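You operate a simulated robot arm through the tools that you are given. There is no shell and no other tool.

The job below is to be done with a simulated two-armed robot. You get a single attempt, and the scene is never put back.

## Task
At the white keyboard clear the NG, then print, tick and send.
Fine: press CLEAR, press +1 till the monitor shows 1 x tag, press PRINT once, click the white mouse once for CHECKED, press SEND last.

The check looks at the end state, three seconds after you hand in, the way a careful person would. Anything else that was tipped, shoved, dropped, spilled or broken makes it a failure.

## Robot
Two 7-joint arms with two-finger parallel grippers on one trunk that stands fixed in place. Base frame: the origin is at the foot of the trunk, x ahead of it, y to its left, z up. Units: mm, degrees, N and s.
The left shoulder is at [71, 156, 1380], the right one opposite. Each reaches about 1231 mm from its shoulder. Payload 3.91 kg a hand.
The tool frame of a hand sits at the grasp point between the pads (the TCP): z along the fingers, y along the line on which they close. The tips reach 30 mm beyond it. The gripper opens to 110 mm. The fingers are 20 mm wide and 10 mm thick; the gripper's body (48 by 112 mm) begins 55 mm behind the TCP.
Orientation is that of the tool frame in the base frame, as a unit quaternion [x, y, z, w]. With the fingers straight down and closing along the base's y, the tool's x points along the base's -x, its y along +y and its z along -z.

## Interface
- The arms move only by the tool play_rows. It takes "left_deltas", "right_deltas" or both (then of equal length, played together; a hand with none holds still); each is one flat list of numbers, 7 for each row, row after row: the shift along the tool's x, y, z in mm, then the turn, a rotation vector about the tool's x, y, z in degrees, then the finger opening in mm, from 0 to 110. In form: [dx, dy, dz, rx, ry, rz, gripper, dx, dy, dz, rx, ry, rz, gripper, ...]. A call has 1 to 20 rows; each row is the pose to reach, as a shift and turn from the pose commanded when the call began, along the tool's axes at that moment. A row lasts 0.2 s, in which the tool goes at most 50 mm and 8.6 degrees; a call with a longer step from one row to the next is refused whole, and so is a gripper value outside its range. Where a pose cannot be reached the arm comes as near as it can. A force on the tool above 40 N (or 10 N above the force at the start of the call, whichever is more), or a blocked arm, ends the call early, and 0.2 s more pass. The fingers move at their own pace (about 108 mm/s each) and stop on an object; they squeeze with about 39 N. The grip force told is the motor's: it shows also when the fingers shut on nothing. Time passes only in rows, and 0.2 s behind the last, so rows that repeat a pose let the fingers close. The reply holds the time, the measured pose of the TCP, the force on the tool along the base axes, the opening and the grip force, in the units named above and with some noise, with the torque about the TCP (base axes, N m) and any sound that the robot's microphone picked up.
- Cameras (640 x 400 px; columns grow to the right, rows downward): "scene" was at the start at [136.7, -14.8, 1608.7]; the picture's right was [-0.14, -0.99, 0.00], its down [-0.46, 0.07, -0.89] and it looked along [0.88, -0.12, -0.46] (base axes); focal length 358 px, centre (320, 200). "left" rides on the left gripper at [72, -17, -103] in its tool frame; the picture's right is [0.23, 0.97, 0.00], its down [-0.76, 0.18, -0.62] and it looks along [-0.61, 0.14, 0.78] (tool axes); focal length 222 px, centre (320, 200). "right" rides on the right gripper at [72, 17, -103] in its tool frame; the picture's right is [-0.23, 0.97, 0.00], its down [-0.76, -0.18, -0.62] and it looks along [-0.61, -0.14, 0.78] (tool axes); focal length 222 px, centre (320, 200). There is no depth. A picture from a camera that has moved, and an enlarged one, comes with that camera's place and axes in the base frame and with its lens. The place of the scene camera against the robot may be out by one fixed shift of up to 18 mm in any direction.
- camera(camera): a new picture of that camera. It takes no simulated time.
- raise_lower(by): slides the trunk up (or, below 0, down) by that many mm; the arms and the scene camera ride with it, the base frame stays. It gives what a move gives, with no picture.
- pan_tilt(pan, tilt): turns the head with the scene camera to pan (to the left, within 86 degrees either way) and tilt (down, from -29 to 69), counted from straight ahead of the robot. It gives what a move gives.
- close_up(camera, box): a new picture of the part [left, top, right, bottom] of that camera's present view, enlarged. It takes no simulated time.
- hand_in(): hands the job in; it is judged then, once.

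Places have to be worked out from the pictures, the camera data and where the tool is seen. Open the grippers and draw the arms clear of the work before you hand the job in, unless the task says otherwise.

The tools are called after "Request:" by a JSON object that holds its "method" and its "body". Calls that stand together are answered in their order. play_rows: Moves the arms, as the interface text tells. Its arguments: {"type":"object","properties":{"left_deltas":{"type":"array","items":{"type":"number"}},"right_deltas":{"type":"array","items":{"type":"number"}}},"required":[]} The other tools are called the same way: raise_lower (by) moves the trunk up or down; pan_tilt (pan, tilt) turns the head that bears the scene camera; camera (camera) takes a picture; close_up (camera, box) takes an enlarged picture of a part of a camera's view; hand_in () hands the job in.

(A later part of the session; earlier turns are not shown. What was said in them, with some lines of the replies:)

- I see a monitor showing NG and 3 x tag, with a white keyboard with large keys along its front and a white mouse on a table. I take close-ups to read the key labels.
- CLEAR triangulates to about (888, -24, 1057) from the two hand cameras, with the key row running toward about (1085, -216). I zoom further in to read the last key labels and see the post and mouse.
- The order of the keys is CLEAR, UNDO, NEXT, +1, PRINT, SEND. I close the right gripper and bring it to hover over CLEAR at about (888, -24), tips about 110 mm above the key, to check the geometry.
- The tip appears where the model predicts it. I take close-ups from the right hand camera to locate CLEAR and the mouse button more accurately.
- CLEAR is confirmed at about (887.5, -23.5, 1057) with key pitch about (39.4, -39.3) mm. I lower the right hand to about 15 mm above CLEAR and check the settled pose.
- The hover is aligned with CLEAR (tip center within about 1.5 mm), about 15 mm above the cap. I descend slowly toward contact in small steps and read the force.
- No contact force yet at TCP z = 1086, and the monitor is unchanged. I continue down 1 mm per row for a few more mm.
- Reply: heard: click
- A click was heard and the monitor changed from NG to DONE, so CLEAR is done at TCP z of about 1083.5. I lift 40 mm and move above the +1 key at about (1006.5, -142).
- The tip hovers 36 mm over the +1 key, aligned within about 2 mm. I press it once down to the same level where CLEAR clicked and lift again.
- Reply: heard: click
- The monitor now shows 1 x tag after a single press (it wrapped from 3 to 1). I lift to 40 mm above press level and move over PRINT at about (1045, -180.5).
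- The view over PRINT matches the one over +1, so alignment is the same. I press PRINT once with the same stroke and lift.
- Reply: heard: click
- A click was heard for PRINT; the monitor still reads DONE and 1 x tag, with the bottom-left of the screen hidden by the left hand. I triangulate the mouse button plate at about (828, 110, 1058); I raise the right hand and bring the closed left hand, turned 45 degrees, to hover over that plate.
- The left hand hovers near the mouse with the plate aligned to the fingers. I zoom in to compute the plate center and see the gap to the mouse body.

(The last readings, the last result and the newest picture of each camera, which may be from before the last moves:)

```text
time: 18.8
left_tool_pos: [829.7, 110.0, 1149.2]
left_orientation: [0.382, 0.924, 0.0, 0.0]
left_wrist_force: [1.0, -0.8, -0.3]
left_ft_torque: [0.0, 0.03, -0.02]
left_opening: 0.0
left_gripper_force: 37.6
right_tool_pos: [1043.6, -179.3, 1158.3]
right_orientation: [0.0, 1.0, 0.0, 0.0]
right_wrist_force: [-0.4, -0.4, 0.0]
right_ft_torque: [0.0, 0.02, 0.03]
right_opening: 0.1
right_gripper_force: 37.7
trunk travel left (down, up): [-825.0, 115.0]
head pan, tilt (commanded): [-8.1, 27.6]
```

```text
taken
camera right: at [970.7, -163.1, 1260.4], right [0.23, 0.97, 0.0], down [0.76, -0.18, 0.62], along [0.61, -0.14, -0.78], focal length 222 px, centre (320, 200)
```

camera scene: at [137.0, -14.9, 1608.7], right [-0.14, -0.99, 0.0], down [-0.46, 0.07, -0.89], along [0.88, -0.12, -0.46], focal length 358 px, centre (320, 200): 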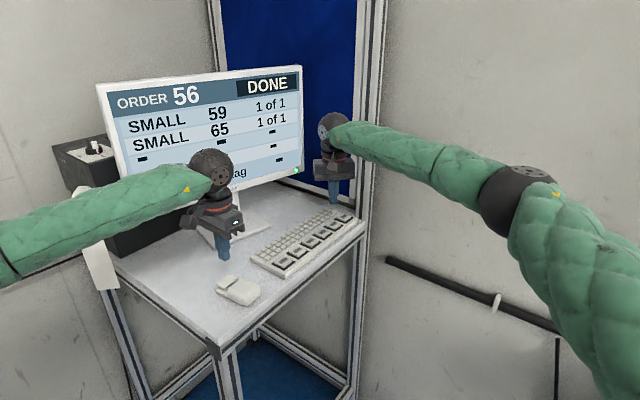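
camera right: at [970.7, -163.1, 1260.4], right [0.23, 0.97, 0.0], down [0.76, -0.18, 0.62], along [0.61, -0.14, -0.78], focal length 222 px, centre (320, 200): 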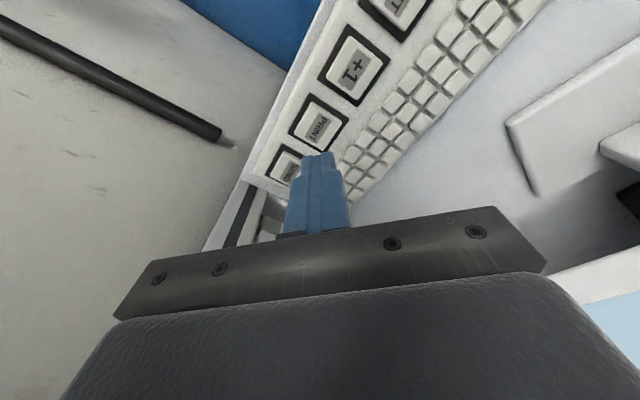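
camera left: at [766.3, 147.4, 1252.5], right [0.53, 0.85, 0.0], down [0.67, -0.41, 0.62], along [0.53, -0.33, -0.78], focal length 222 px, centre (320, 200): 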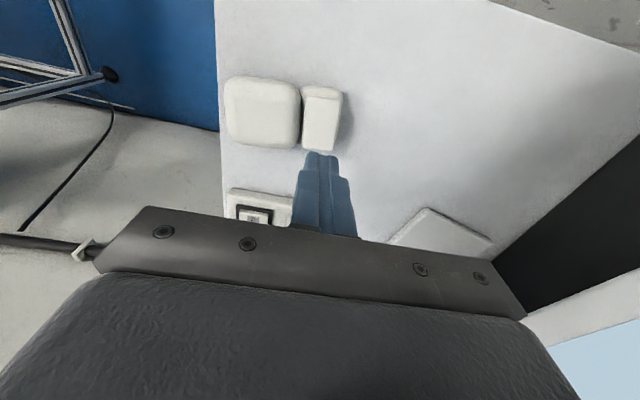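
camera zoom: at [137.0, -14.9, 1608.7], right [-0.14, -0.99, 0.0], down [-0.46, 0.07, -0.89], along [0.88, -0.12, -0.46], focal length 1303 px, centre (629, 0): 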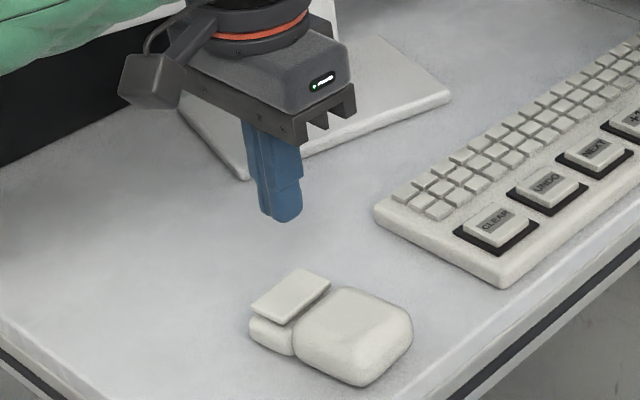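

The plate center is about 3 mm along tool +x from the current position. I correct by (+2.5, +0.5) and descend to about 14 mm above the plate, then recheck.

Request:
{"method": "play_rows", "body": {"left_deltas": [2.5, 0.5, 12, 0, 0, 0, 0, 2.5, 0.5, 25, 0, 0, 0, 0, 2.5, 0.5, 37, 0, 0, 0, 0, 2.5, 0.5, 45, 0, 0, 0, 0, 2.5, 0.5, 47, 0, 0, 0, 0, 2.5, 0.5, 47, 0, 0, 0, 0]}}

Request:
{"method": "close_up", "body": {"camera": "left", "box": [210, 60, 390, 200]}}

Request:
{"method": "close_up", "body": {"camera": "scene", "box": [180, 200, 290, 310]}}

Request:
{"method": "close_up", "body": {"camera": "scene", "box": [90, 60, 310, 220]}}

```text
time: 20.2
left_tool_pos: [826.2, 112.1, 1102.1]
left_orientation: [0.381, 0.924, -0.001, -0.001]
left_wrist_force: [-0.2, -0.3, -0.3]
left_ft_torque: [0.01, -0.01, 0.01]
left_opening: 0.1
left_gripper_force: 37.7
right_tool_pos: [1043.5, -178.9, 1157.3]
right_orientation: [0.001, 1.0, 0.0, 0.0]
right_wrist_force: [-0.3, 0.4, 0.7]
right_ft_torque: [0.0, 0.01, -0.01]
right_opening: 0.0
right_gripper_force: 38.0
trunk travel left (down, up): [-825.0, 115.0]
head pan, tilt (commanded): [-8.1, 27.6]
```

```text
2.86 times, centred on (300, 130) of left
camera zoom: at [764.0, 150.3, 1205.4], right [0.53, 0.85, 0.0], down [0.67, -0.41, 0.62], along [0.53, -0.33, -0.78], focal length 635 px, centre (377, 400)
```

zoom: 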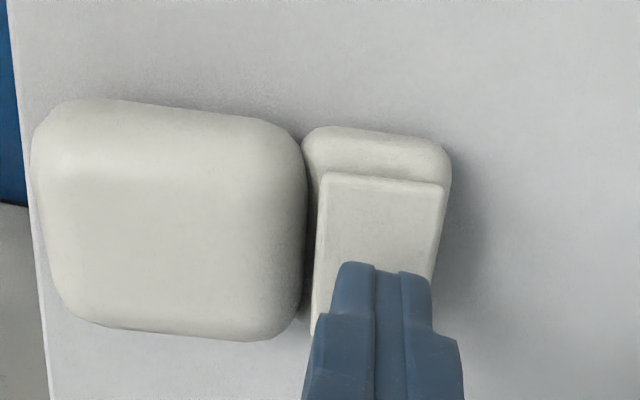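

```text
3.64 times, centred on (235, 255) of scene
camera zoom: at [136.9, -14.6, 1608.7], right [-0.14, -0.99, 0.0], down [-0.46, 0.07, -0.89], along [0.88, -0.12, -0.46], focal length 1303 px, centre (629, 0)
```

zoom: 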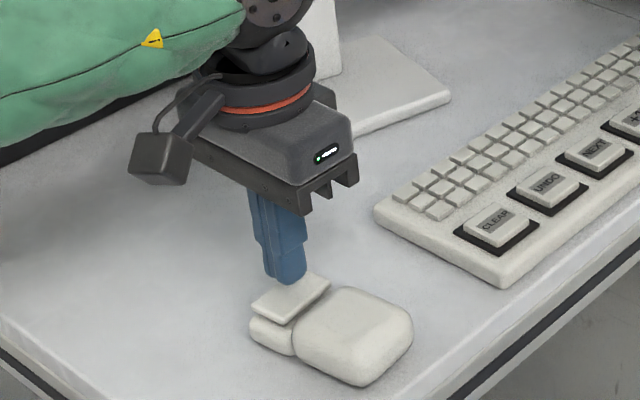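

```text
2.50 times, centred on (200, 140) of scene
camera zoom: at [136.9, -14.6, 1608.7], right [-0.14, -0.99, 0.0], down [-0.46, 0.07, -0.89], along [0.88, -0.12, -0.46], focal length 896 px, centre (620, 350)
```

zoom: 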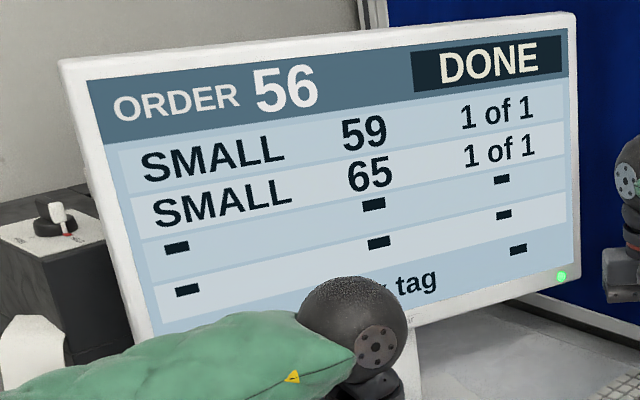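

The tip projects onto the plate center. I lower to near contact in small steps, reading force and sound.

Request:
{"method": "play_rows", "body": {"left_deltas": [0, 0, 6, 0, 0, 0, 0, 0, 0, 10, 0, 0, 0, 0, 0, 0, 12, 0, 0, 0, 0, 0, 0, 13, 0, 0, 0, 0, 0, 0, 14, 0, 0, 0, 0, 0, 0, 14, 0, 0, 0, 0]}}

Request:
{"method": "close_up", "body": {"camera": "scene", "box": [200, 240, 280, 310]}}

Request:
{"method": "close_up", "body": {"camera": "scene", "box": [90, 60, 310, 220]}}

```text
time: 21.6
left_tool_pos: [827.1, 111.9, 1088.3]
left_orientation: [0.382, 0.924, 0.0, 0.0]
left_wrist_force: [-1.0, 0.8, 0.6]
left_ft_torque: [0.04, 0.03, 0.04]
left_opening: 0.0
left_gripper_force: 37.7
right_tool_pos: [1043.2, -179.0, 1157.7]
right_orientation: [0.0, 1.0, 0.0, 0.0]
right_wrist_force: [0.1, 0.1, -0.2]
right_ft_torque: [-0.01, 0.01, 0.01]
right_opening: 0.2
right_gripper_force: 37.7
trunk travel left (down, up): [-825.0, 115.0]
head pan, tilt (commanded): [-8.1, 27.6]
```

```text
5.71 times, centred on (240, 275) of scene
camera zoom: at [136.9, -14.7, 1608.7], right [-0.14, -0.99, 0.0], down [-0.46, 0.07, -0.89], along [0.88, -0.12, -0.46], focal length 2048 px, centre (777, -229)
```

zoom: 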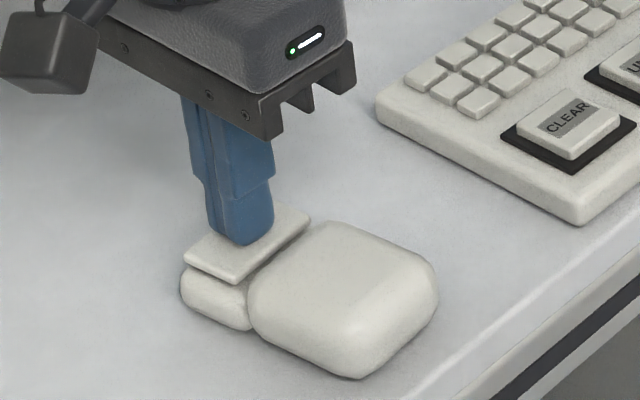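

```text
2.50 times, centred on (200, 140) of scene
camera zoom: at [136.9, -14.7, 1608.7], right [-0.14, -0.99, 0.0], down [-0.46, 0.07, -0.89], along [0.88, -0.12, -0.46], focal length 896 px, centre (620, 350)
```

zoom: 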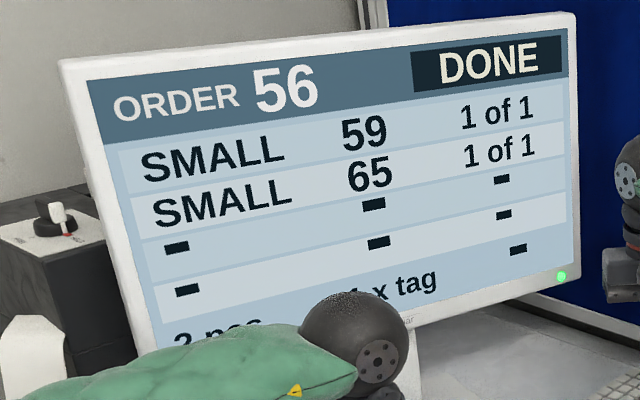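

No contact yet; the tip is right over the plate. Before clicking, I check the printer and paper strip for a sign that the print went through.

Request:
{"method": "close_up", "body": {"camera": "scene", "box": [30, 120, 190, 300]}}

Request:
{"method": "camera", "body": {"camera": "scene"}}

```text
2.22 times, centred on (110, 210) of scene
camera zoom: at [136.9, -14.7, 1608.7], right [-0.14, -0.99, 0.0], down [-0.46, 0.07, -0.89], along [0.88, -0.12, -0.46], focal length 796 px, centre (787, 178)
```

zoom: 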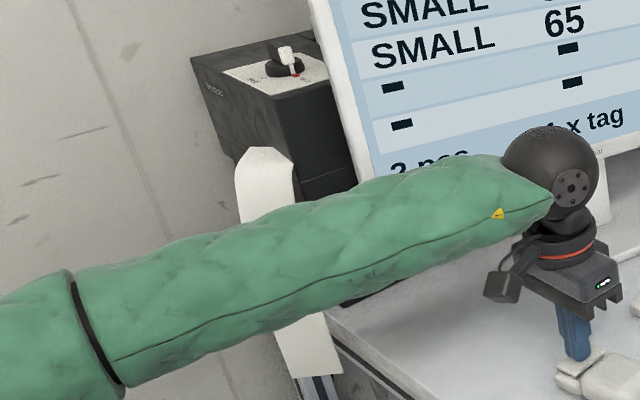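

```text
taken
camera scene: at [136.9, -14.7, 1608.7], right [-0.14, -0.99, 0.0], down [-0.46, 0.07, -0.89], along [0.88, -0.12, -0.46], focal length 358 px, centre (320, 200)
```

scene: 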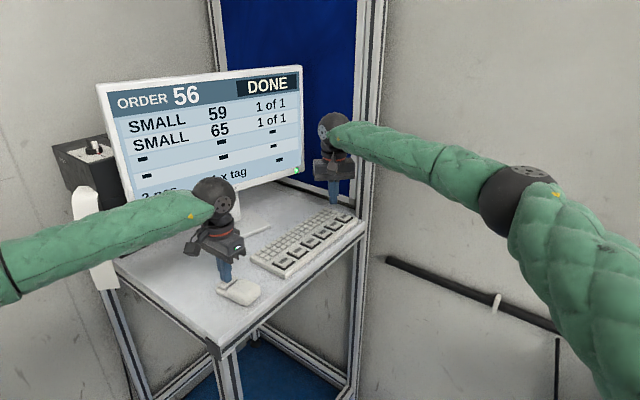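

The printer has a small knob on top; I zoom in on it and on the strip to see its status.

Request:
{"method": "close_up", "body": {"camera": "scene", "box": [50, 125, 120, 175]}}

Request:
{"method": "close_up", "body": {"camera": "scene", "box": [60, 180, 140, 300]}}

```text
8.00 times, centred on (85, 150) of scene
camera zoom: at [136.9, -14.7, 1608.7], right [-0.14, -0.99, 0.0], down [-0.46, 0.07, -0.89], along [0.88, -0.12, -0.46], focal length 2867 px, centre (2200, 600)
```

zoom: 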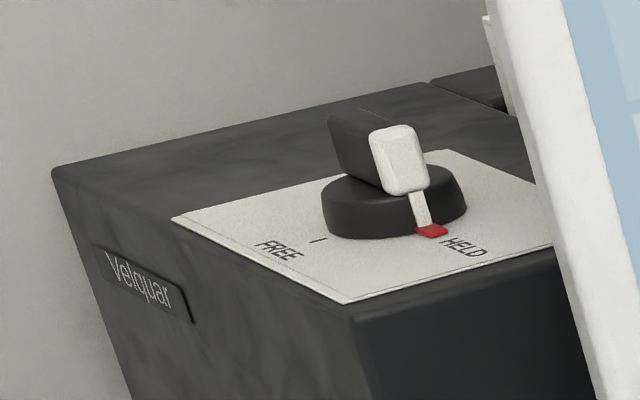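

```text
3.33 times, centred on (100, 240) of scene
camera zoom: at [136.9, -14.7, 1608.7], right [-0.14, -0.99, 0.0], down [-0.46, 0.07, -0.89], along [0.88, -0.12, -0.46], focal length 1194 px, centre (1053, 67)
```

zoom: 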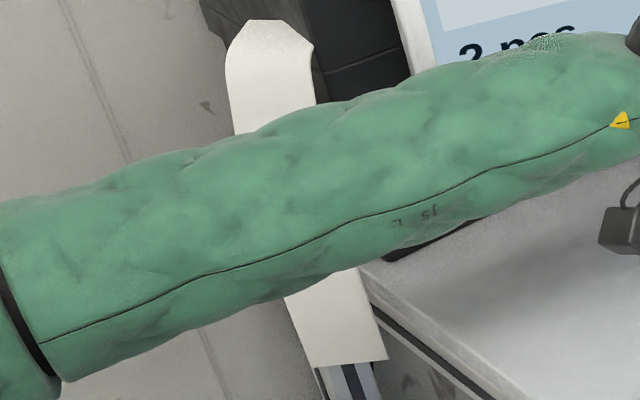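

The printer knob points at HELD rather than FREE, which may or may not matter for printing, so I want to see whether anything came out before ticking. I raise the left hand straight up off the mouse and back out of the view, then look at the printer and paper.

Request:
{"method": "play_rows", "body": {"left_deltas": [0, 0, -25, 0, 0, 0, 0, 0, 0, -55, 0, 0, 0, 0, 20, 5, -85, 0, 0, 0, 0, 41, 10, -115, 0, 0, 0, 0, 62, 15, -145, 0, 0, 0, 0, 83, 20, -175, 0, 0, 0, 0, 104, 25, -205, 0, 0, 0, 0, 125, 31, -235, 0, 0, 0, 0, 145, 36, -252, 0, 0, 0, 0, 145, 36, -252, 0, 0, 0, 0]}}

Request:
{"method": "camera", "body": {"camera": "scene"}}

Request:
{"method": "close_up", "body": {"camera": "scene", "box": [50, 125, 150, 300]}}

Request:
{"method": "camera", "body": {"camera": "left"}}

```text
time: 23.8
left_tool_pos: [747.9, 240.1, 1343.3]
left_orientation: [0.382, 0.924, -0.001, -0.001]
left_wrist_force: [0.3, -0.2, 0.0]
left_ft_torque: [-0.01, -0.02, -0.02]
left_opening: 0.0
left_gripper_force: 37.2
right_tool_pos: [1044.0, -180.8, 1157.7]
right_orientation: [0.0, 1.0, 0.0, -0.001]
right_wrist_force: [0.0, 0.1, 0.1]
right_ft_torque: [0.01, 0.03, 0.0]
right_opening: 0.0
right_gripper_force: 37.8
trunk travel left (down, up): [-825.0, 115.0]
head pan, tilt (commanded): [-8.1, 27.6]
```

```text
taken
camera scene: at [137.4, -15.1, 1608.7], right [-0.14, -0.99, 0.0], down [-0.46, 0.07, -0.89], along [0.88, -0.12, -0.46], focal length 358 px, centre (320, 200)
```

scene: 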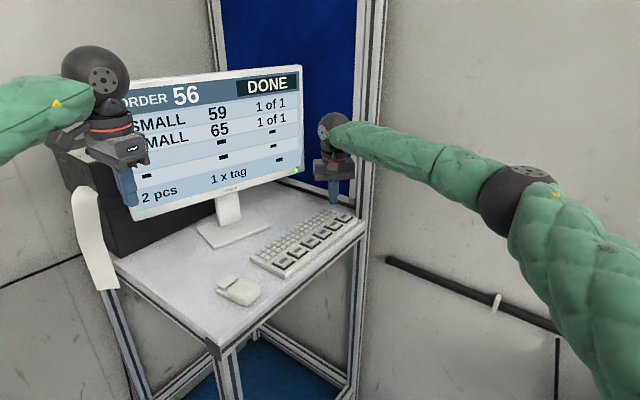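

```text
2.29 times, centred on (100, 212) of scene
camera zoom: at [137.4, -15.1, 1608.7], right [-0.14, -0.99, 0.0], down [-0.46, 0.07, -0.89], along [0.88, -0.12, -0.46], focal length 819 px, centre (823, 171)
```

zoom: 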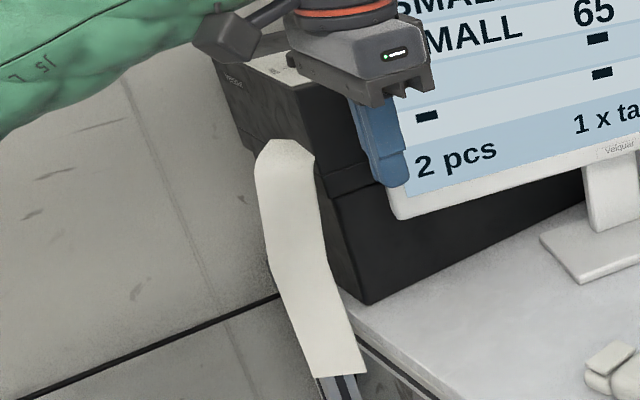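

```text
taken
camera left: at [686.0, 278.9, 1445.9], right [0.53, 0.85, 0.0], down [0.67, -0.41, 0.62], along [0.53, -0.33, -0.78], focal length 222 px, centre (320, 200)
```

left: 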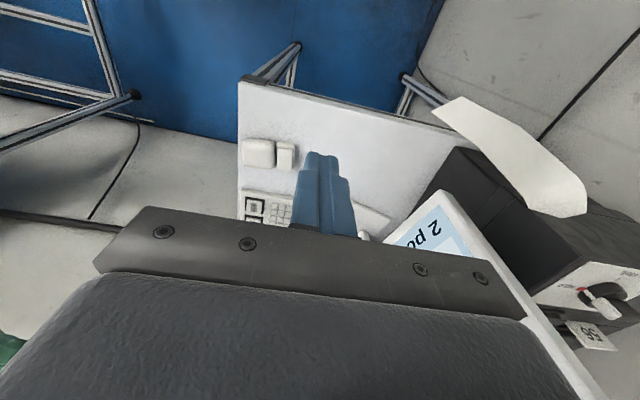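

The left camera shows a small label reading something like "56" by the printer, near the knob. I zoom in on it.

Request:
{"method": "close_up", "body": {"camera": "left", "box": [540, 240, 640, 360]}}

Request:
{"method": "close_up", "body": {"camera": "left", "box": [420, 80, 640, 250]}}

```text
3.33 times, centred on (590, 300) of left
camera zoom: at [686.0, 278.9, 1445.9], right [0.53, 0.85, 0.0], down [0.67, -0.41, 0.62], along [0.53, -0.33, -0.78], focal length 740 px, centre (-580, -133)
```

zoom: 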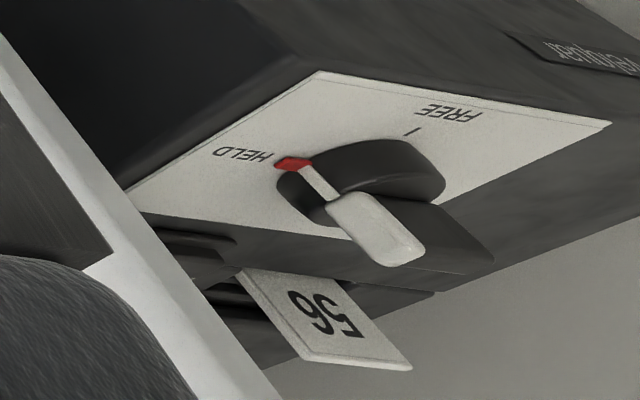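

```text
2.35 times, centred on (530, 165) of left
camera zoom: at [686.0, 278.9, 1445.9], right [0.53, 0.85, 0.0], down [0.67, -0.41, 0.62], along [0.53, -0.33, -0.78], focal length 523 px, centre (-174, 282)
```

zoom: 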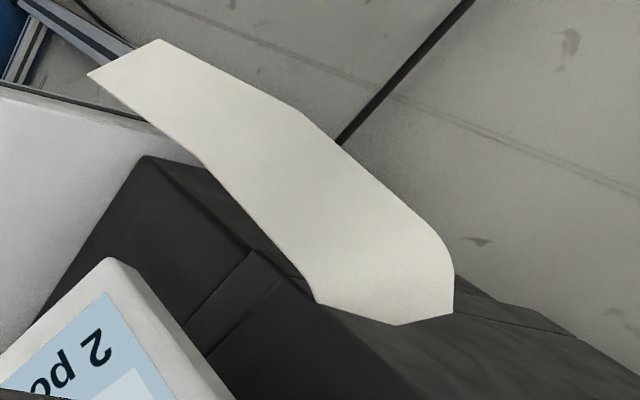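

A freshly printed tag "56" sticks out of the printer slot, so the print worked and the knob can stay as it is. I return the left hand along the same path to the mouse plate and continue 2 mm below the earlier non-contact level.

Request:
{"method": "play_rows", "body": {"left_deltas": [-20, -5, 17, 0, 0, 0, 0, -41, -11, 47, 0, 0, 0, 0, -62, -16, 77, 0, 0, 0, 0, -83, -21, 107, 0, 0, 0, 0, -104, -26, 137, 0, 0, 0, 0, -125, -31, 167, 0, 0, 0, 0, -145, -36, 197, 0, 0, 0, 0, -145, -36, 222, 0, 0, 0, 0, -145, -36, 238, 0, 0, 0, 0, -145, -36, 246, 0, 0, 0, 0, -145, -36, 250, 0, 0, 0, 0, -145, -36, 252, 0, 0, 0, 0, -145, -36, 253, 0, 0, 0, 0, -145, -36, 254, 0, 0, 0, 0, -145, -36, 254, 0, 0, 0, 0]}}

Request:
{"method": "close_up", "body": {"camera": "scene", "box": [200, 240, 280, 310]}}

Request:
{"method": "close_up", "body": {"camera": "scene", "box": [90, 60, 310, 220]}}

```text
time: 27.0
left_tool_pos: [827.0, 112.4, 1086.5]
left_orientation: [0.381, 0.924, 0.0, 0.0]
left_wrist_force: [0.4, -0.6, 2.0]
left_ft_torque: [-0.04, -0.01, 0.0]
left_opening: 0.3
left_gripper_force: 37.4
right_tool_pos: [1043.0, -180.1, 1157.8]
right_orientation: [0.001, 1.0, 0.0, 0.0]
right_wrist_force: [0.3, -0.2, 0.1]
right_ft_torque: [-0.01, 0.02, 0.02]
right_opening: 0.0
right_gripper_force: 37.2
trunk travel left (down, up): [-825.0, 115.0]
head pan, tilt (commanded): [-8.1, 27.6]
heard: click
```

```text
5.71 times, centred on (240, 275) of scene
camera zoom: at [136.7, -14.8, 1608.7], right [-0.14, -0.99, 0.0], down [-0.46, 0.07, -0.89], along [0.88, -0.12, -0.46], focal length 2048 px, centre (777, -229)
```

zoom: 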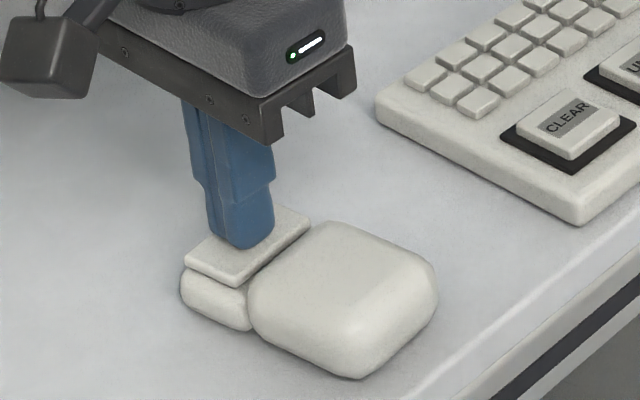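

```text
2.50 times, centred on (200, 140) of scene
camera zoom: at [136.7, -14.8, 1608.7], right [-0.14, -0.99, 0.0], down [-0.46, 0.07, -0.89], along [0.88, -0.12, -0.46], focal length 896 px, centre (620, 350)
```

zoom: 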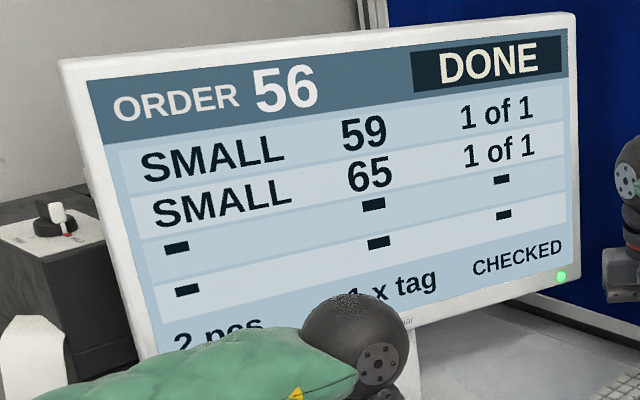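

The monitor now shows CHECKED after one click. Before moving over SEND I look at the post next to it from the right hand camera to judge the clearance.

Request:
{"method": "close_up", "body": {"camera": "right", "box": [160, 130, 360, 260]}}

Request:
{"method": "close_up", "body": {"camera": "scene", "box": [290, 100, 400, 260]}}

```text
3.08 times, centred on (260, 195) of right
camera zoom: at [970.5, -163.0, 1260.6], right [0.23, 0.97, 0.0], down [0.76, -0.18, 0.62], along [0.61, -0.14, -0.78], focal length 684 px, centre (505, 215)
```

zoom: 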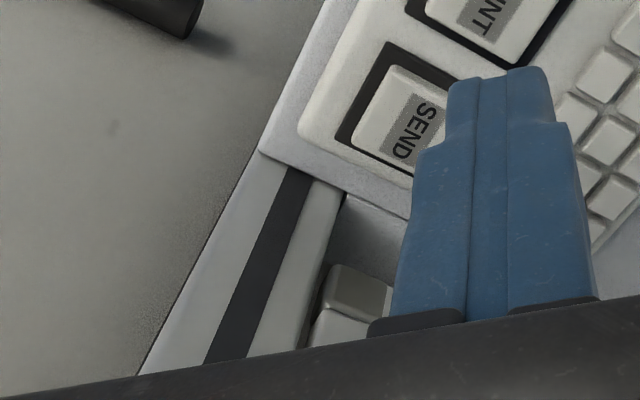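

```text
2.50 times, centred on (345, 180) of scene
camera zoom: at [136.7, -14.8, 1608.7], right [-0.14, -0.99, 0.0], down [-0.46, 0.07, -0.89], along [0.88, -0.12, -0.46], focal length 896 px, centre (258, 250)
```

zoom: 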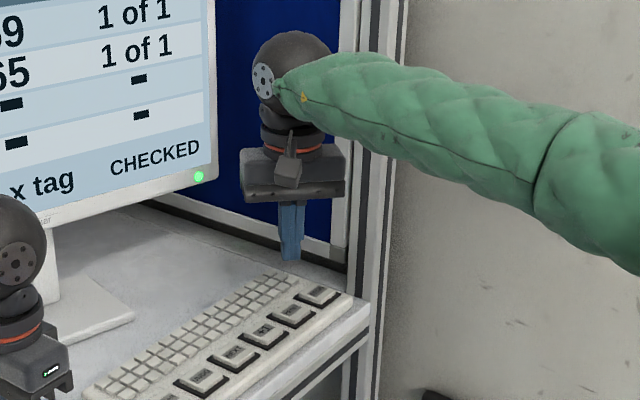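

The post and panel frame stand only about 50 mm beyond SEND along the key row, so the unrotated hand would hit it there. I lift the left hand off the mouse and retreat it, while turning the right hand 45 degrees in place so that its narrow side faces the post.

Request:
{"method": "play_rows", "body": {"left_deltas": [0, 0, -25, 0, 0, 0, 0, 0, 0, -55, 0, 0, 0, 0, 20, 5, -85, 0, 0, 0, 0, 41, 10, -115, 0, 0, 0, 0, 62, 15, -145, 0, 0, 0, 0, 83, 20, -175, 0, 0, 0, 0, 104, 25, -205, 0, 0, 0, 0, 125, 31, -235, 0, 0, 0, 0, 145, 36, -254, 0, 0, 0, 0, 145, 36, -254, 0, 0, 0, 0], "right_deltas": [0, 0, 0, 0, 0, 0, 0, 0, 0, 0, 0, 0, 0, 0, 0, 0, 0, 0, 0, 7, 0, 0, 0, 0, 0, 0, 14, 0, 0, 0, 0, 0, 0, 21, 0, 0, 0, 0, 0, 0, 28, 0, 0, 0, 0, 0, 0, 35, 0, 0, 0, 0, 0, 0, 42, 0, 0, 0, 0, 0, 0, 45, 0, 0, 0, 0, 0, 0, 45, 0]}}

Request:
{"method": "camera", "body": {"camera": "scene"}}

Request:
{"method": "camera", "body": {"camera": "right"}}

Request:
{"method": "close_up", "body": {"camera": "scene", "box": [200, 240, 280, 310]}}

```text
time: 29.2
left_tool_pos: [750.4, 242.0, 1340.8]
left_orientation: [0.382, 0.924, -0.001, -0.001]
left_wrist_force: [0.4, -0.3, -0.3]
left_ft_torque: [0.04, 0.03, 0.03]
left_opening: 0.1
left_gripper_force: 37.4
right_tool_pos: [1044.2, -180.3, 1157.7]
right_orientation: [0.383, 0.924, 0.0, -0.001]
right_wrist_force: [0.4, -0.3, 1.7]
right_ft_torque: [-0.01, 0.02, 0.01]
right_opening: 0.1
right_gripper_force: 37.9
trunk travel left (down, up): [-825.0, 115.0]
head pan, tilt (commanded): [-8.1, 27.6]
```

```text
taken
camera scene: at [137.4, -15.2, 1608.7], right [-0.14, -0.99, 0.0], down [-0.46, 0.07, -0.89], along [0.88, -0.12, -0.46], focal length 358 px, centre (320, 200)
```

scene: 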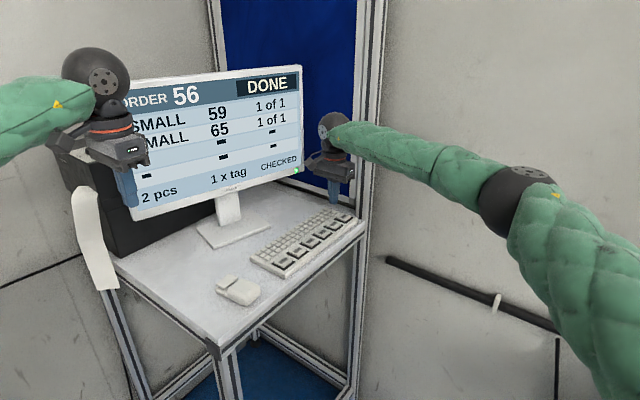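

```text
taken
camera right: at [1004.6, -117.6, 1260.6], right [0.85, 0.53, 0.0], down [0.41, -0.66, 0.62], along [0.33, -0.53, -0.78], focal length 222 px, centre (320, 200)
```

right: 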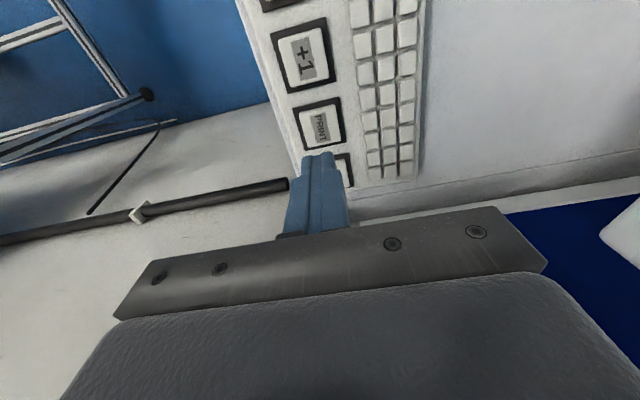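

```text
5.71 times, centred on (240, 275) of scene
camera zoom: at [137.4, -15.2, 1608.7], right [-0.14, -0.99, 0.0], down [-0.46, 0.07, -0.89], along [0.88, -0.12, -0.46], focal length 2048 px, centre (777, -229)
```

zoom: 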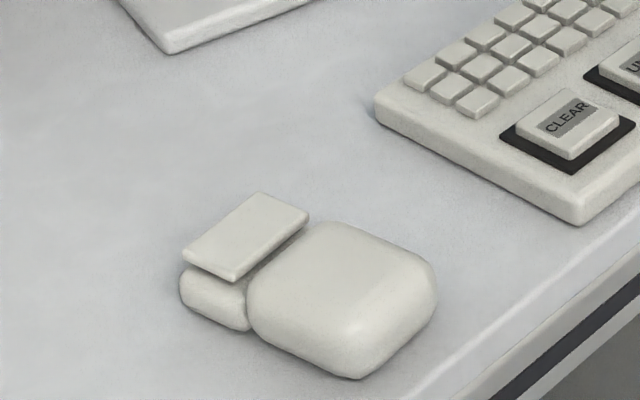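

CHECKED stands and the mouse has not moved. I now lean the right hand back 20 degrees about its tool y, so the wrist moves away from the post and panel while the fingers point toward SEND.

Request:
{"method": "play_rows", "body": {"right_deltas": [0, 0, 0, 0, -5, 0, 0, 0, 0, 0, 0, -10, 0, 0, 0, 0, 0, 0, -15, 0, 0, 0, 0, 0, 0, -20, 0, 0, 0, 0, 0, 0, -20, 0, 0, 0, 0, 0, 0, -20, 0, 0]}}

Request:
{"method": "camera", "body": {"camera": "scene"}}

Request:
{"method": "camera", "body": {"camera": "right"}}

Request:
{"method": "close_up", "body": {"camera": "scene", "box": [290, 100, 400, 260]}}

```text
time: 30.6
left_tool_pos: [750.1, 242.7, 1340.3]
left_orientation: [0.382, 0.924, -0.001, -0.001]
left_wrist_force: [0.1, -0.1, -0.1]
left_ft_torque: [0.01, -0.01, -0.01]
left_opening: 0.0
left_gripper_force: 37.9
right_tool_pos: [1044.2, -181.2, 1157.7]
right_orientation: [0.377, 0.91, -0.067, 0.16]
right_wrist_force: [-0.9, 0.3, 0.4]
right_ft_torque: [-0.01, 0.0, -0.01]
right_opening: 0.0
right_gripper_force: 38.0
trunk travel left (down, up): [-825.0, 115.0]
head pan, tilt (commanded): [-8.1, 27.6]
```

```text
taken
camera scene: at [136.8, -14.5, 1608.7], right [-0.14, -0.99, 0.0], down [-0.46, 0.07, -0.89], along [0.88, -0.12, -0.46], focal length 358 px, centre (320, 200)
```

scene: 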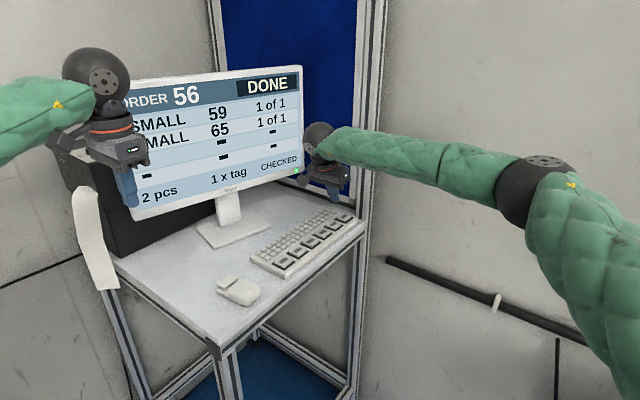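

```text
taken
camera right: at [982.5, -95.7, 1229.7], right [0.84, 0.54, 0.08], down [0.23, -0.48, 0.85], along [0.49, -0.69, -0.53], focal length 222 px, centre (320, 200)
```

right: 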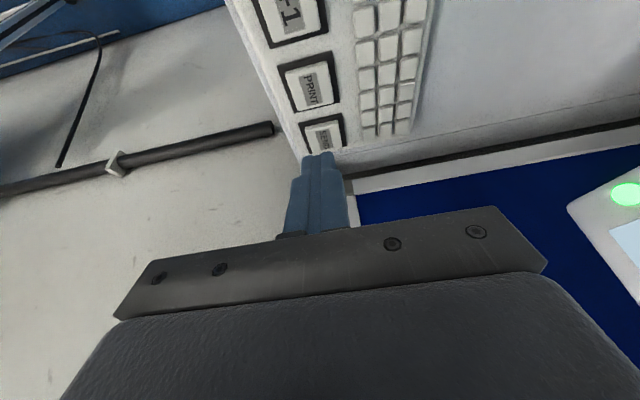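

```text
2.50 times, centred on (345, 180) of scene
camera zoom: at [136.8, -14.5, 1608.7], right [-0.14, -0.99, 0.0], down [-0.46, 0.07, -0.89], along [0.88, -0.12, -0.46], focal length 896 px, centre (258, 250)
```

zoom: 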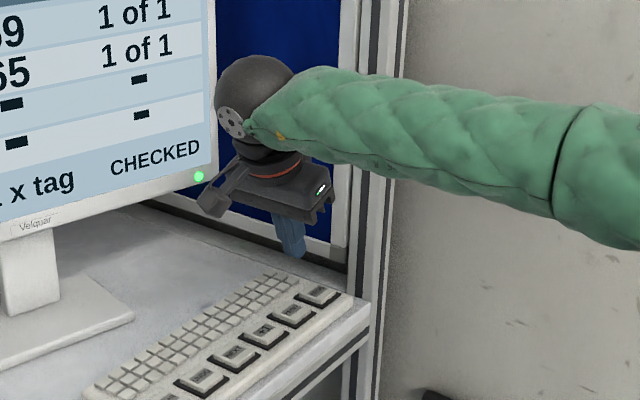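

The hand is tilted and well clear of both monitor (about 170 mm) and post. I zoom the right camera on SEND to refine its position before moving.

Request:
{"method": "close_up", "body": {"camera": "right", "box": [260, 40, 400, 180]}}

```text
2.86 times, centred on (330, 110) of right
camera zoom: at [982.5, -95.7, 1229.7], right [0.84, 0.54, 0.08], down [0.23, -0.48, 0.85], along [0.49, -0.69, -0.53], focal length 635 px, centre (291, 457)
```

zoom: 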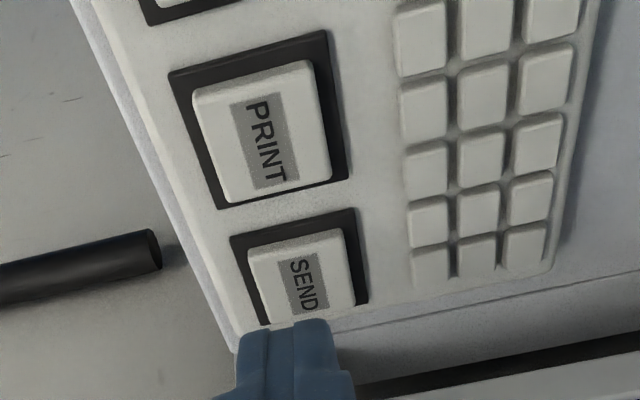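

SEND's cap center comes out at about (1083.8, -220.3). I move the tilted hand along the key row to above SEND and lower to about 20 mm above the cap.

Request:
{"method": "play_rows", "body": {"right_deltas": [-14.1, 0, 5.1, 0, 0, 0, 0, -28.2, 0, 10.3, 0, 0, 0, 0, -42.3, 0, 15.4, 0, 0, 0, 0, -51.2, 0, 18.6, 0, 0, 0, 0, -46.1, 0, 32.7, 0, 0, 0, 0, -40.9, 0, 46.8, 0, 0, 0, 0, -35.8, 0, 60.9, 0, 0, 0, 0, -34.1, 0, 65.6, 0, 0, 0, 0, -34.1, 0, 65.6, 0, 0, 0, 0, -34.1, 0, 65.6, 0, 0, 0, 0]}}

Request:
{"method": "camera", "body": {"camera": "scene"}}

Request:
{"method": "close_up", "body": {"camera": "right", "box": [240, 60, 400, 200]}}

Request:
{"method": "close_up", "body": {"camera": "scene", "box": [300, 150, 390, 250]}}

```text
time: 32.8
left_tool_pos: [750.4, 241.1, 1339.7]
left_orientation: [0.382, 0.924, -0.001, -0.001]
left_wrist_force: [-0.4, 0.0, -0.2]
left_ft_torque: [-0.01, -0.02, 0.0]
left_opening: 0.2
left_gripper_force: 37.9
right_tool_pos: [1081.4, -218.3, 1107.8]
right_orientation: [0.377, 0.91, -0.067, 0.161]
right_wrist_force: [0.4, 0.3, -0.7]
right_ft_torque: [-0.01, 0.05, 0.01]
right_opening: 0.1
right_gripper_force: 37.7
trunk travel left (down, up): [-825.0, 115.0]
head pan, tilt (commanded): [-8.1, 27.6]
```

```text
taken
camera scene: at [137.0, -14.6, 1608.7], right [-0.14, -0.99, 0.0], down [-0.46, 0.07, -0.89], along [0.88, -0.12, -0.46], focal length 358 px, centre (320, 200)
```

scene: 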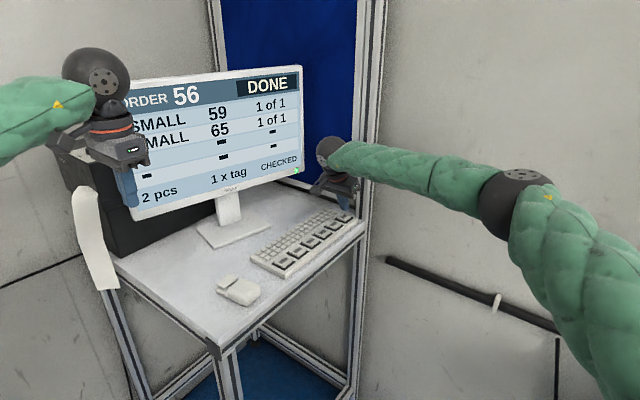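

```text
2.86 times, centred on (320, 130) of right
camera zoom: at [1020.3, -134.0, 1180.0], right [0.84, 0.54, 0.08], down [0.23, -0.48, 0.85], along [0.49, -0.69, -0.53], focal length 635 px, centre (320, 400)
```

zoom: 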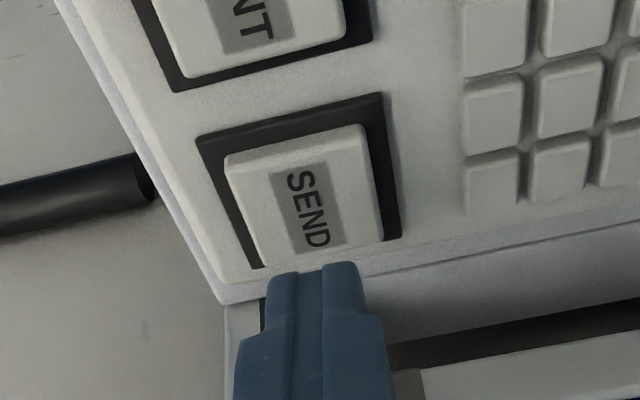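

```text
4.00 times, centred on (345, 200) of scene
camera zoom: at [137.0, -14.6, 1608.7], right [-0.14, -0.99, 0.0], down [-0.46, 0.07, -0.89], along [0.88, -0.12, -0.46], focal length 1433 px, centre (220, 200)
```

zoom: 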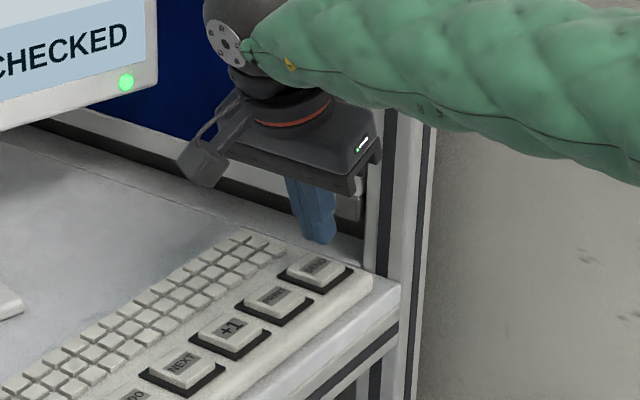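

The contact edge is aligned with the SEND cap center, about 20 mm above it, and clear of the post. I descend straight down in small steps to the expected press level.

Request:
{"method": "play_rows", "body": {"right_deltas": [2.7, 0, 7.5, 0, 0, 0, 0, 4.8, 0, 13.2, 0, 0, 0, 0, 6.2, 0, 16.9, 0, 0, 0, 0, 6.8, 0, 18.8, 0, 0, 0, 0, 7.2, 0, 19.7, 0, 0, 0, 0, 7.5, 0, 20.7, 0, 0, 0, 0, 7.9, 0, 21.6, 0, 0, 0, 0, 7.9, 0, 21.6, 0, 0, 0, 0]}}

Request:
{"method": "close_up", "body": {"camera": "scene", "box": [300, 150, 390, 250]}}

Request:
{"method": "close_up", "body": {"camera": "scene", "box": [90, 60, 310, 220]}}

```text
time: 34.6
left_tool_pos: [749.8, 241.0, 1340.8]
left_orientation: [0.381, 0.925, 0.0, 0.001]
left_wrist_force: [0.1, -1.1, -0.3]
left_ft_torque: [0.01, 0.0, -0.03]
left_opening: 0.1
left_gripper_force: 37.6
right_tool_pos: [1082.1, -220.2, 1086.1]
right_orientation: [0.377, 0.91, -0.066, 0.16]
right_wrist_force: [1.9, -0.2, 2.3]
right_ft_torque: [0.05, -0.02, -0.02]
right_opening: 0.0
right_gripper_force: 37.7
trunk travel left (down, up): [-825.0, 115.0]
head pan, tilt (commanded): [-8.1, 27.6]
heard: click
```

```text
4.00 times, centred on (345, 200) of scene
camera zoom: at [136.6, -14.5, 1608.8], right [-0.14, -0.99, 0.0], down [-0.46, 0.07, -0.89], along [0.88, -0.12, -0.46], focal length 1433 px, centre (220, 200)
```

zoom: 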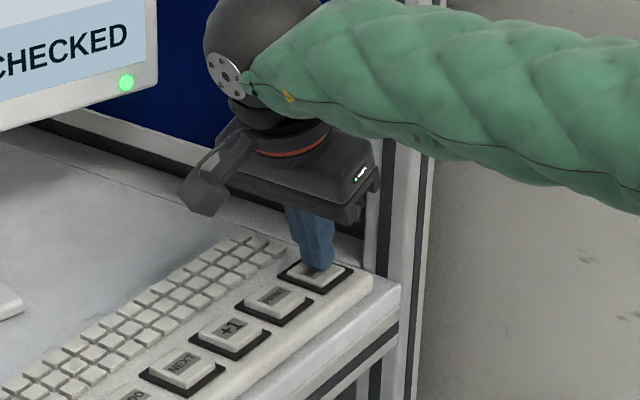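

```text
2.50 times, centred on (200, 140) of scene
camera zoom: at [136.6, -14.5, 1608.8], right [-0.14, -0.99, 0.0], down [-0.46, 0.07, -0.89], along [0.88, -0.12, -0.46], focal length 896 px, centre (620, 350)
```

zoom: 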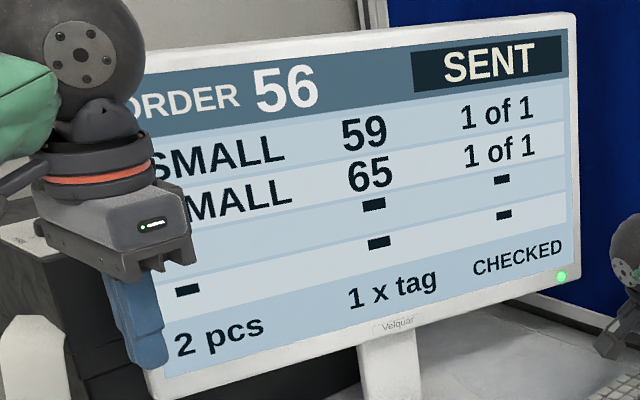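

The monitor shows SENT with CHECKED and 1 x tag. I lift the right hand straight up off SEND, back it away toward the robot, and open both grippers clear of the work.

Request:
{"method": "play_rows", "body": {"right_deltas": [-6.8, 0, -18.8, 0, 0, 0, 0, -17.1, 0, -47, 0, 0, 0, 0, -19.1, -3.5, -83.5, 0, 0, 0, 0, -2.8, -17.7, -121.4, 0, 0, 0, 0, 15.3, -46, -154.6, 0, 0, 0, 0, 30, -77.8, -186.5, 0, 0, 0, 0, 43.1, -113.1, -212.6, 0, 0, 0, 0, 57.9, -148.5, -234, 0, 0, 0, 30, 72.7, -183.8, -255.3, 0, 0, 0, 70, 85.9, -215.6, -270.7, 0, 0, 0, 109, 85.9, -215.6, -270.7, 0, 0, 0, 109, 85.9, -215.6, -270.7, 0, 0, 0, 109], "left_deltas": [8.5, -5.7, -3, 0, 0, 0, 0, 17, -11.3, -6, 0, 0, 0, 0, 25.4, -17, -9, 0, 0, 0, 0, 33.9, -22.6, -12, 0, 0, 0, 0, 42.4, -28.3, -15, 0, 0, 0, 0, 50.9, -34, -18, 0, 0, 0, 20, 59.4, -39.6, -21, 0, 0, 0, 50, 67.8, -45.3, -24, 0, 0, 0, 80, 76.3, -50.9, -27, 0, 0, 0, 109, 84.8, -56.6, -30, 0, 0, 0, 109, 84.8, -56.6, -30, 0, 0, 0, 109, 84.8, -56.6, -30, 0, 0, 0, 109]}}

Request:
{"method": "camera", "body": {"camera": "scene"}}

Request:
{"method": "close_up", "body": {"camera": "scene", "box": [90, 60, 310, 220]}}

Request:
{"method": "close_up", "body": {"camera": "scene", "box": [200, 190, 380, 310]}}

```text
time: 37.2
left_tool_pos: [650.3, 260.7, 1371.0]
left_orientation: [0.382, 0.924, 0.0, 0.0]
left_wrist_force: [-0.2, -0.1, 0.4]
left_ft_torque: [-0.02, -0.01, -0.02]
left_opening: 109.0
left_gripper_force: 0.0
right_tool_pos: [808.8, -247.7, 1310.6]
right_orientation: [0.376, 0.91, -0.066, 0.16]
right_wrist_force: [0.8, -0.4, 0.4]
right_ft_torque: [-0.04, -0.02, 0.01]
right_opening: 109.0
right_gripper_force: 0.2
trunk travel left (down, up): [-825.0, 115.0]
head pan, tilt (commanded): [-8.1, 27.6]
```

```text
taken
camera scene: at [136.7, -14.7, 1608.7], right [-0.14, -0.99, 0.0], down [-0.46, 0.07, -0.89], along [0.88, -0.12, -0.46], focal length 358 px, centre (320, 200)
```

scene: 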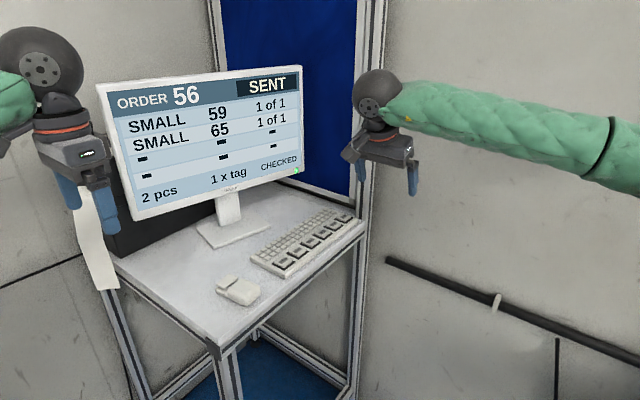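

```text
2.50 times, centred on (200, 140) of scene
camera zoom: at [136.7, -14.7, 1608.7], right [-0.14, -0.99, 0.0], down [-0.46, 0.07, -0.89], along [0.88, -0.12, -0.46], focal length 896 px, centre (620, 350)
```

zoom: 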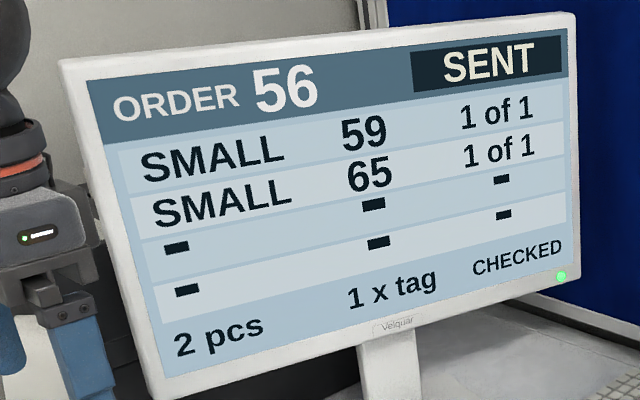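

```text
3.33 times, centred on (290, 250) of scene
camera zoom: at [136.7, -14.7, 1608.7], right [-0.14, -0.99, 0.0], down [-0.46, 0.07, -0.89], along [0.88, -0.12, -0.46], focal length 1194 px, centre (420, 33)
```

zoom: 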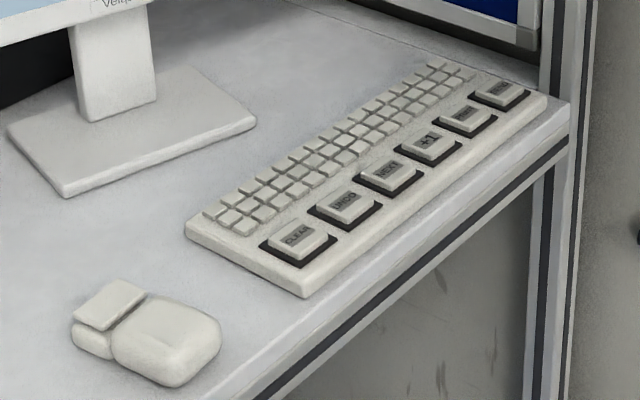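

The monitor shows SENT, CHECKED and 1 x tag. The keyboard, mouse and monitor have not moved, and both hands are open and clear, so I hand in.

Request:
{"method": "hand_in", "body": {}}

```text
The job is handed in.
```

The job is done and handed in. At the end the monitor showed SENT, CHECKED and 1 x tag for order 56.

- **CLEAR:** one press; the monitor changed from NG to DONE.
- **+1:** one press was enough; the count went from 3 straight to 1 x tag.
- **PRINT:** one press, with one click heard. A "56" tag is sticking out of the printer slot; I had not looked at the slot before printing, so I am assuming the tag came from this press.
- **Mouse:** one click; the monitor showed CHECKED.
- **SEND:** pressed last; the monitor changed to SENT.

The knob on top of the printer points to HELD rather than FREE. I left it as it was, since turning it was not part of the job.

In the last pictures the keyboard, mouse and monitor were where they started. Both grippers are open and clear of the table.
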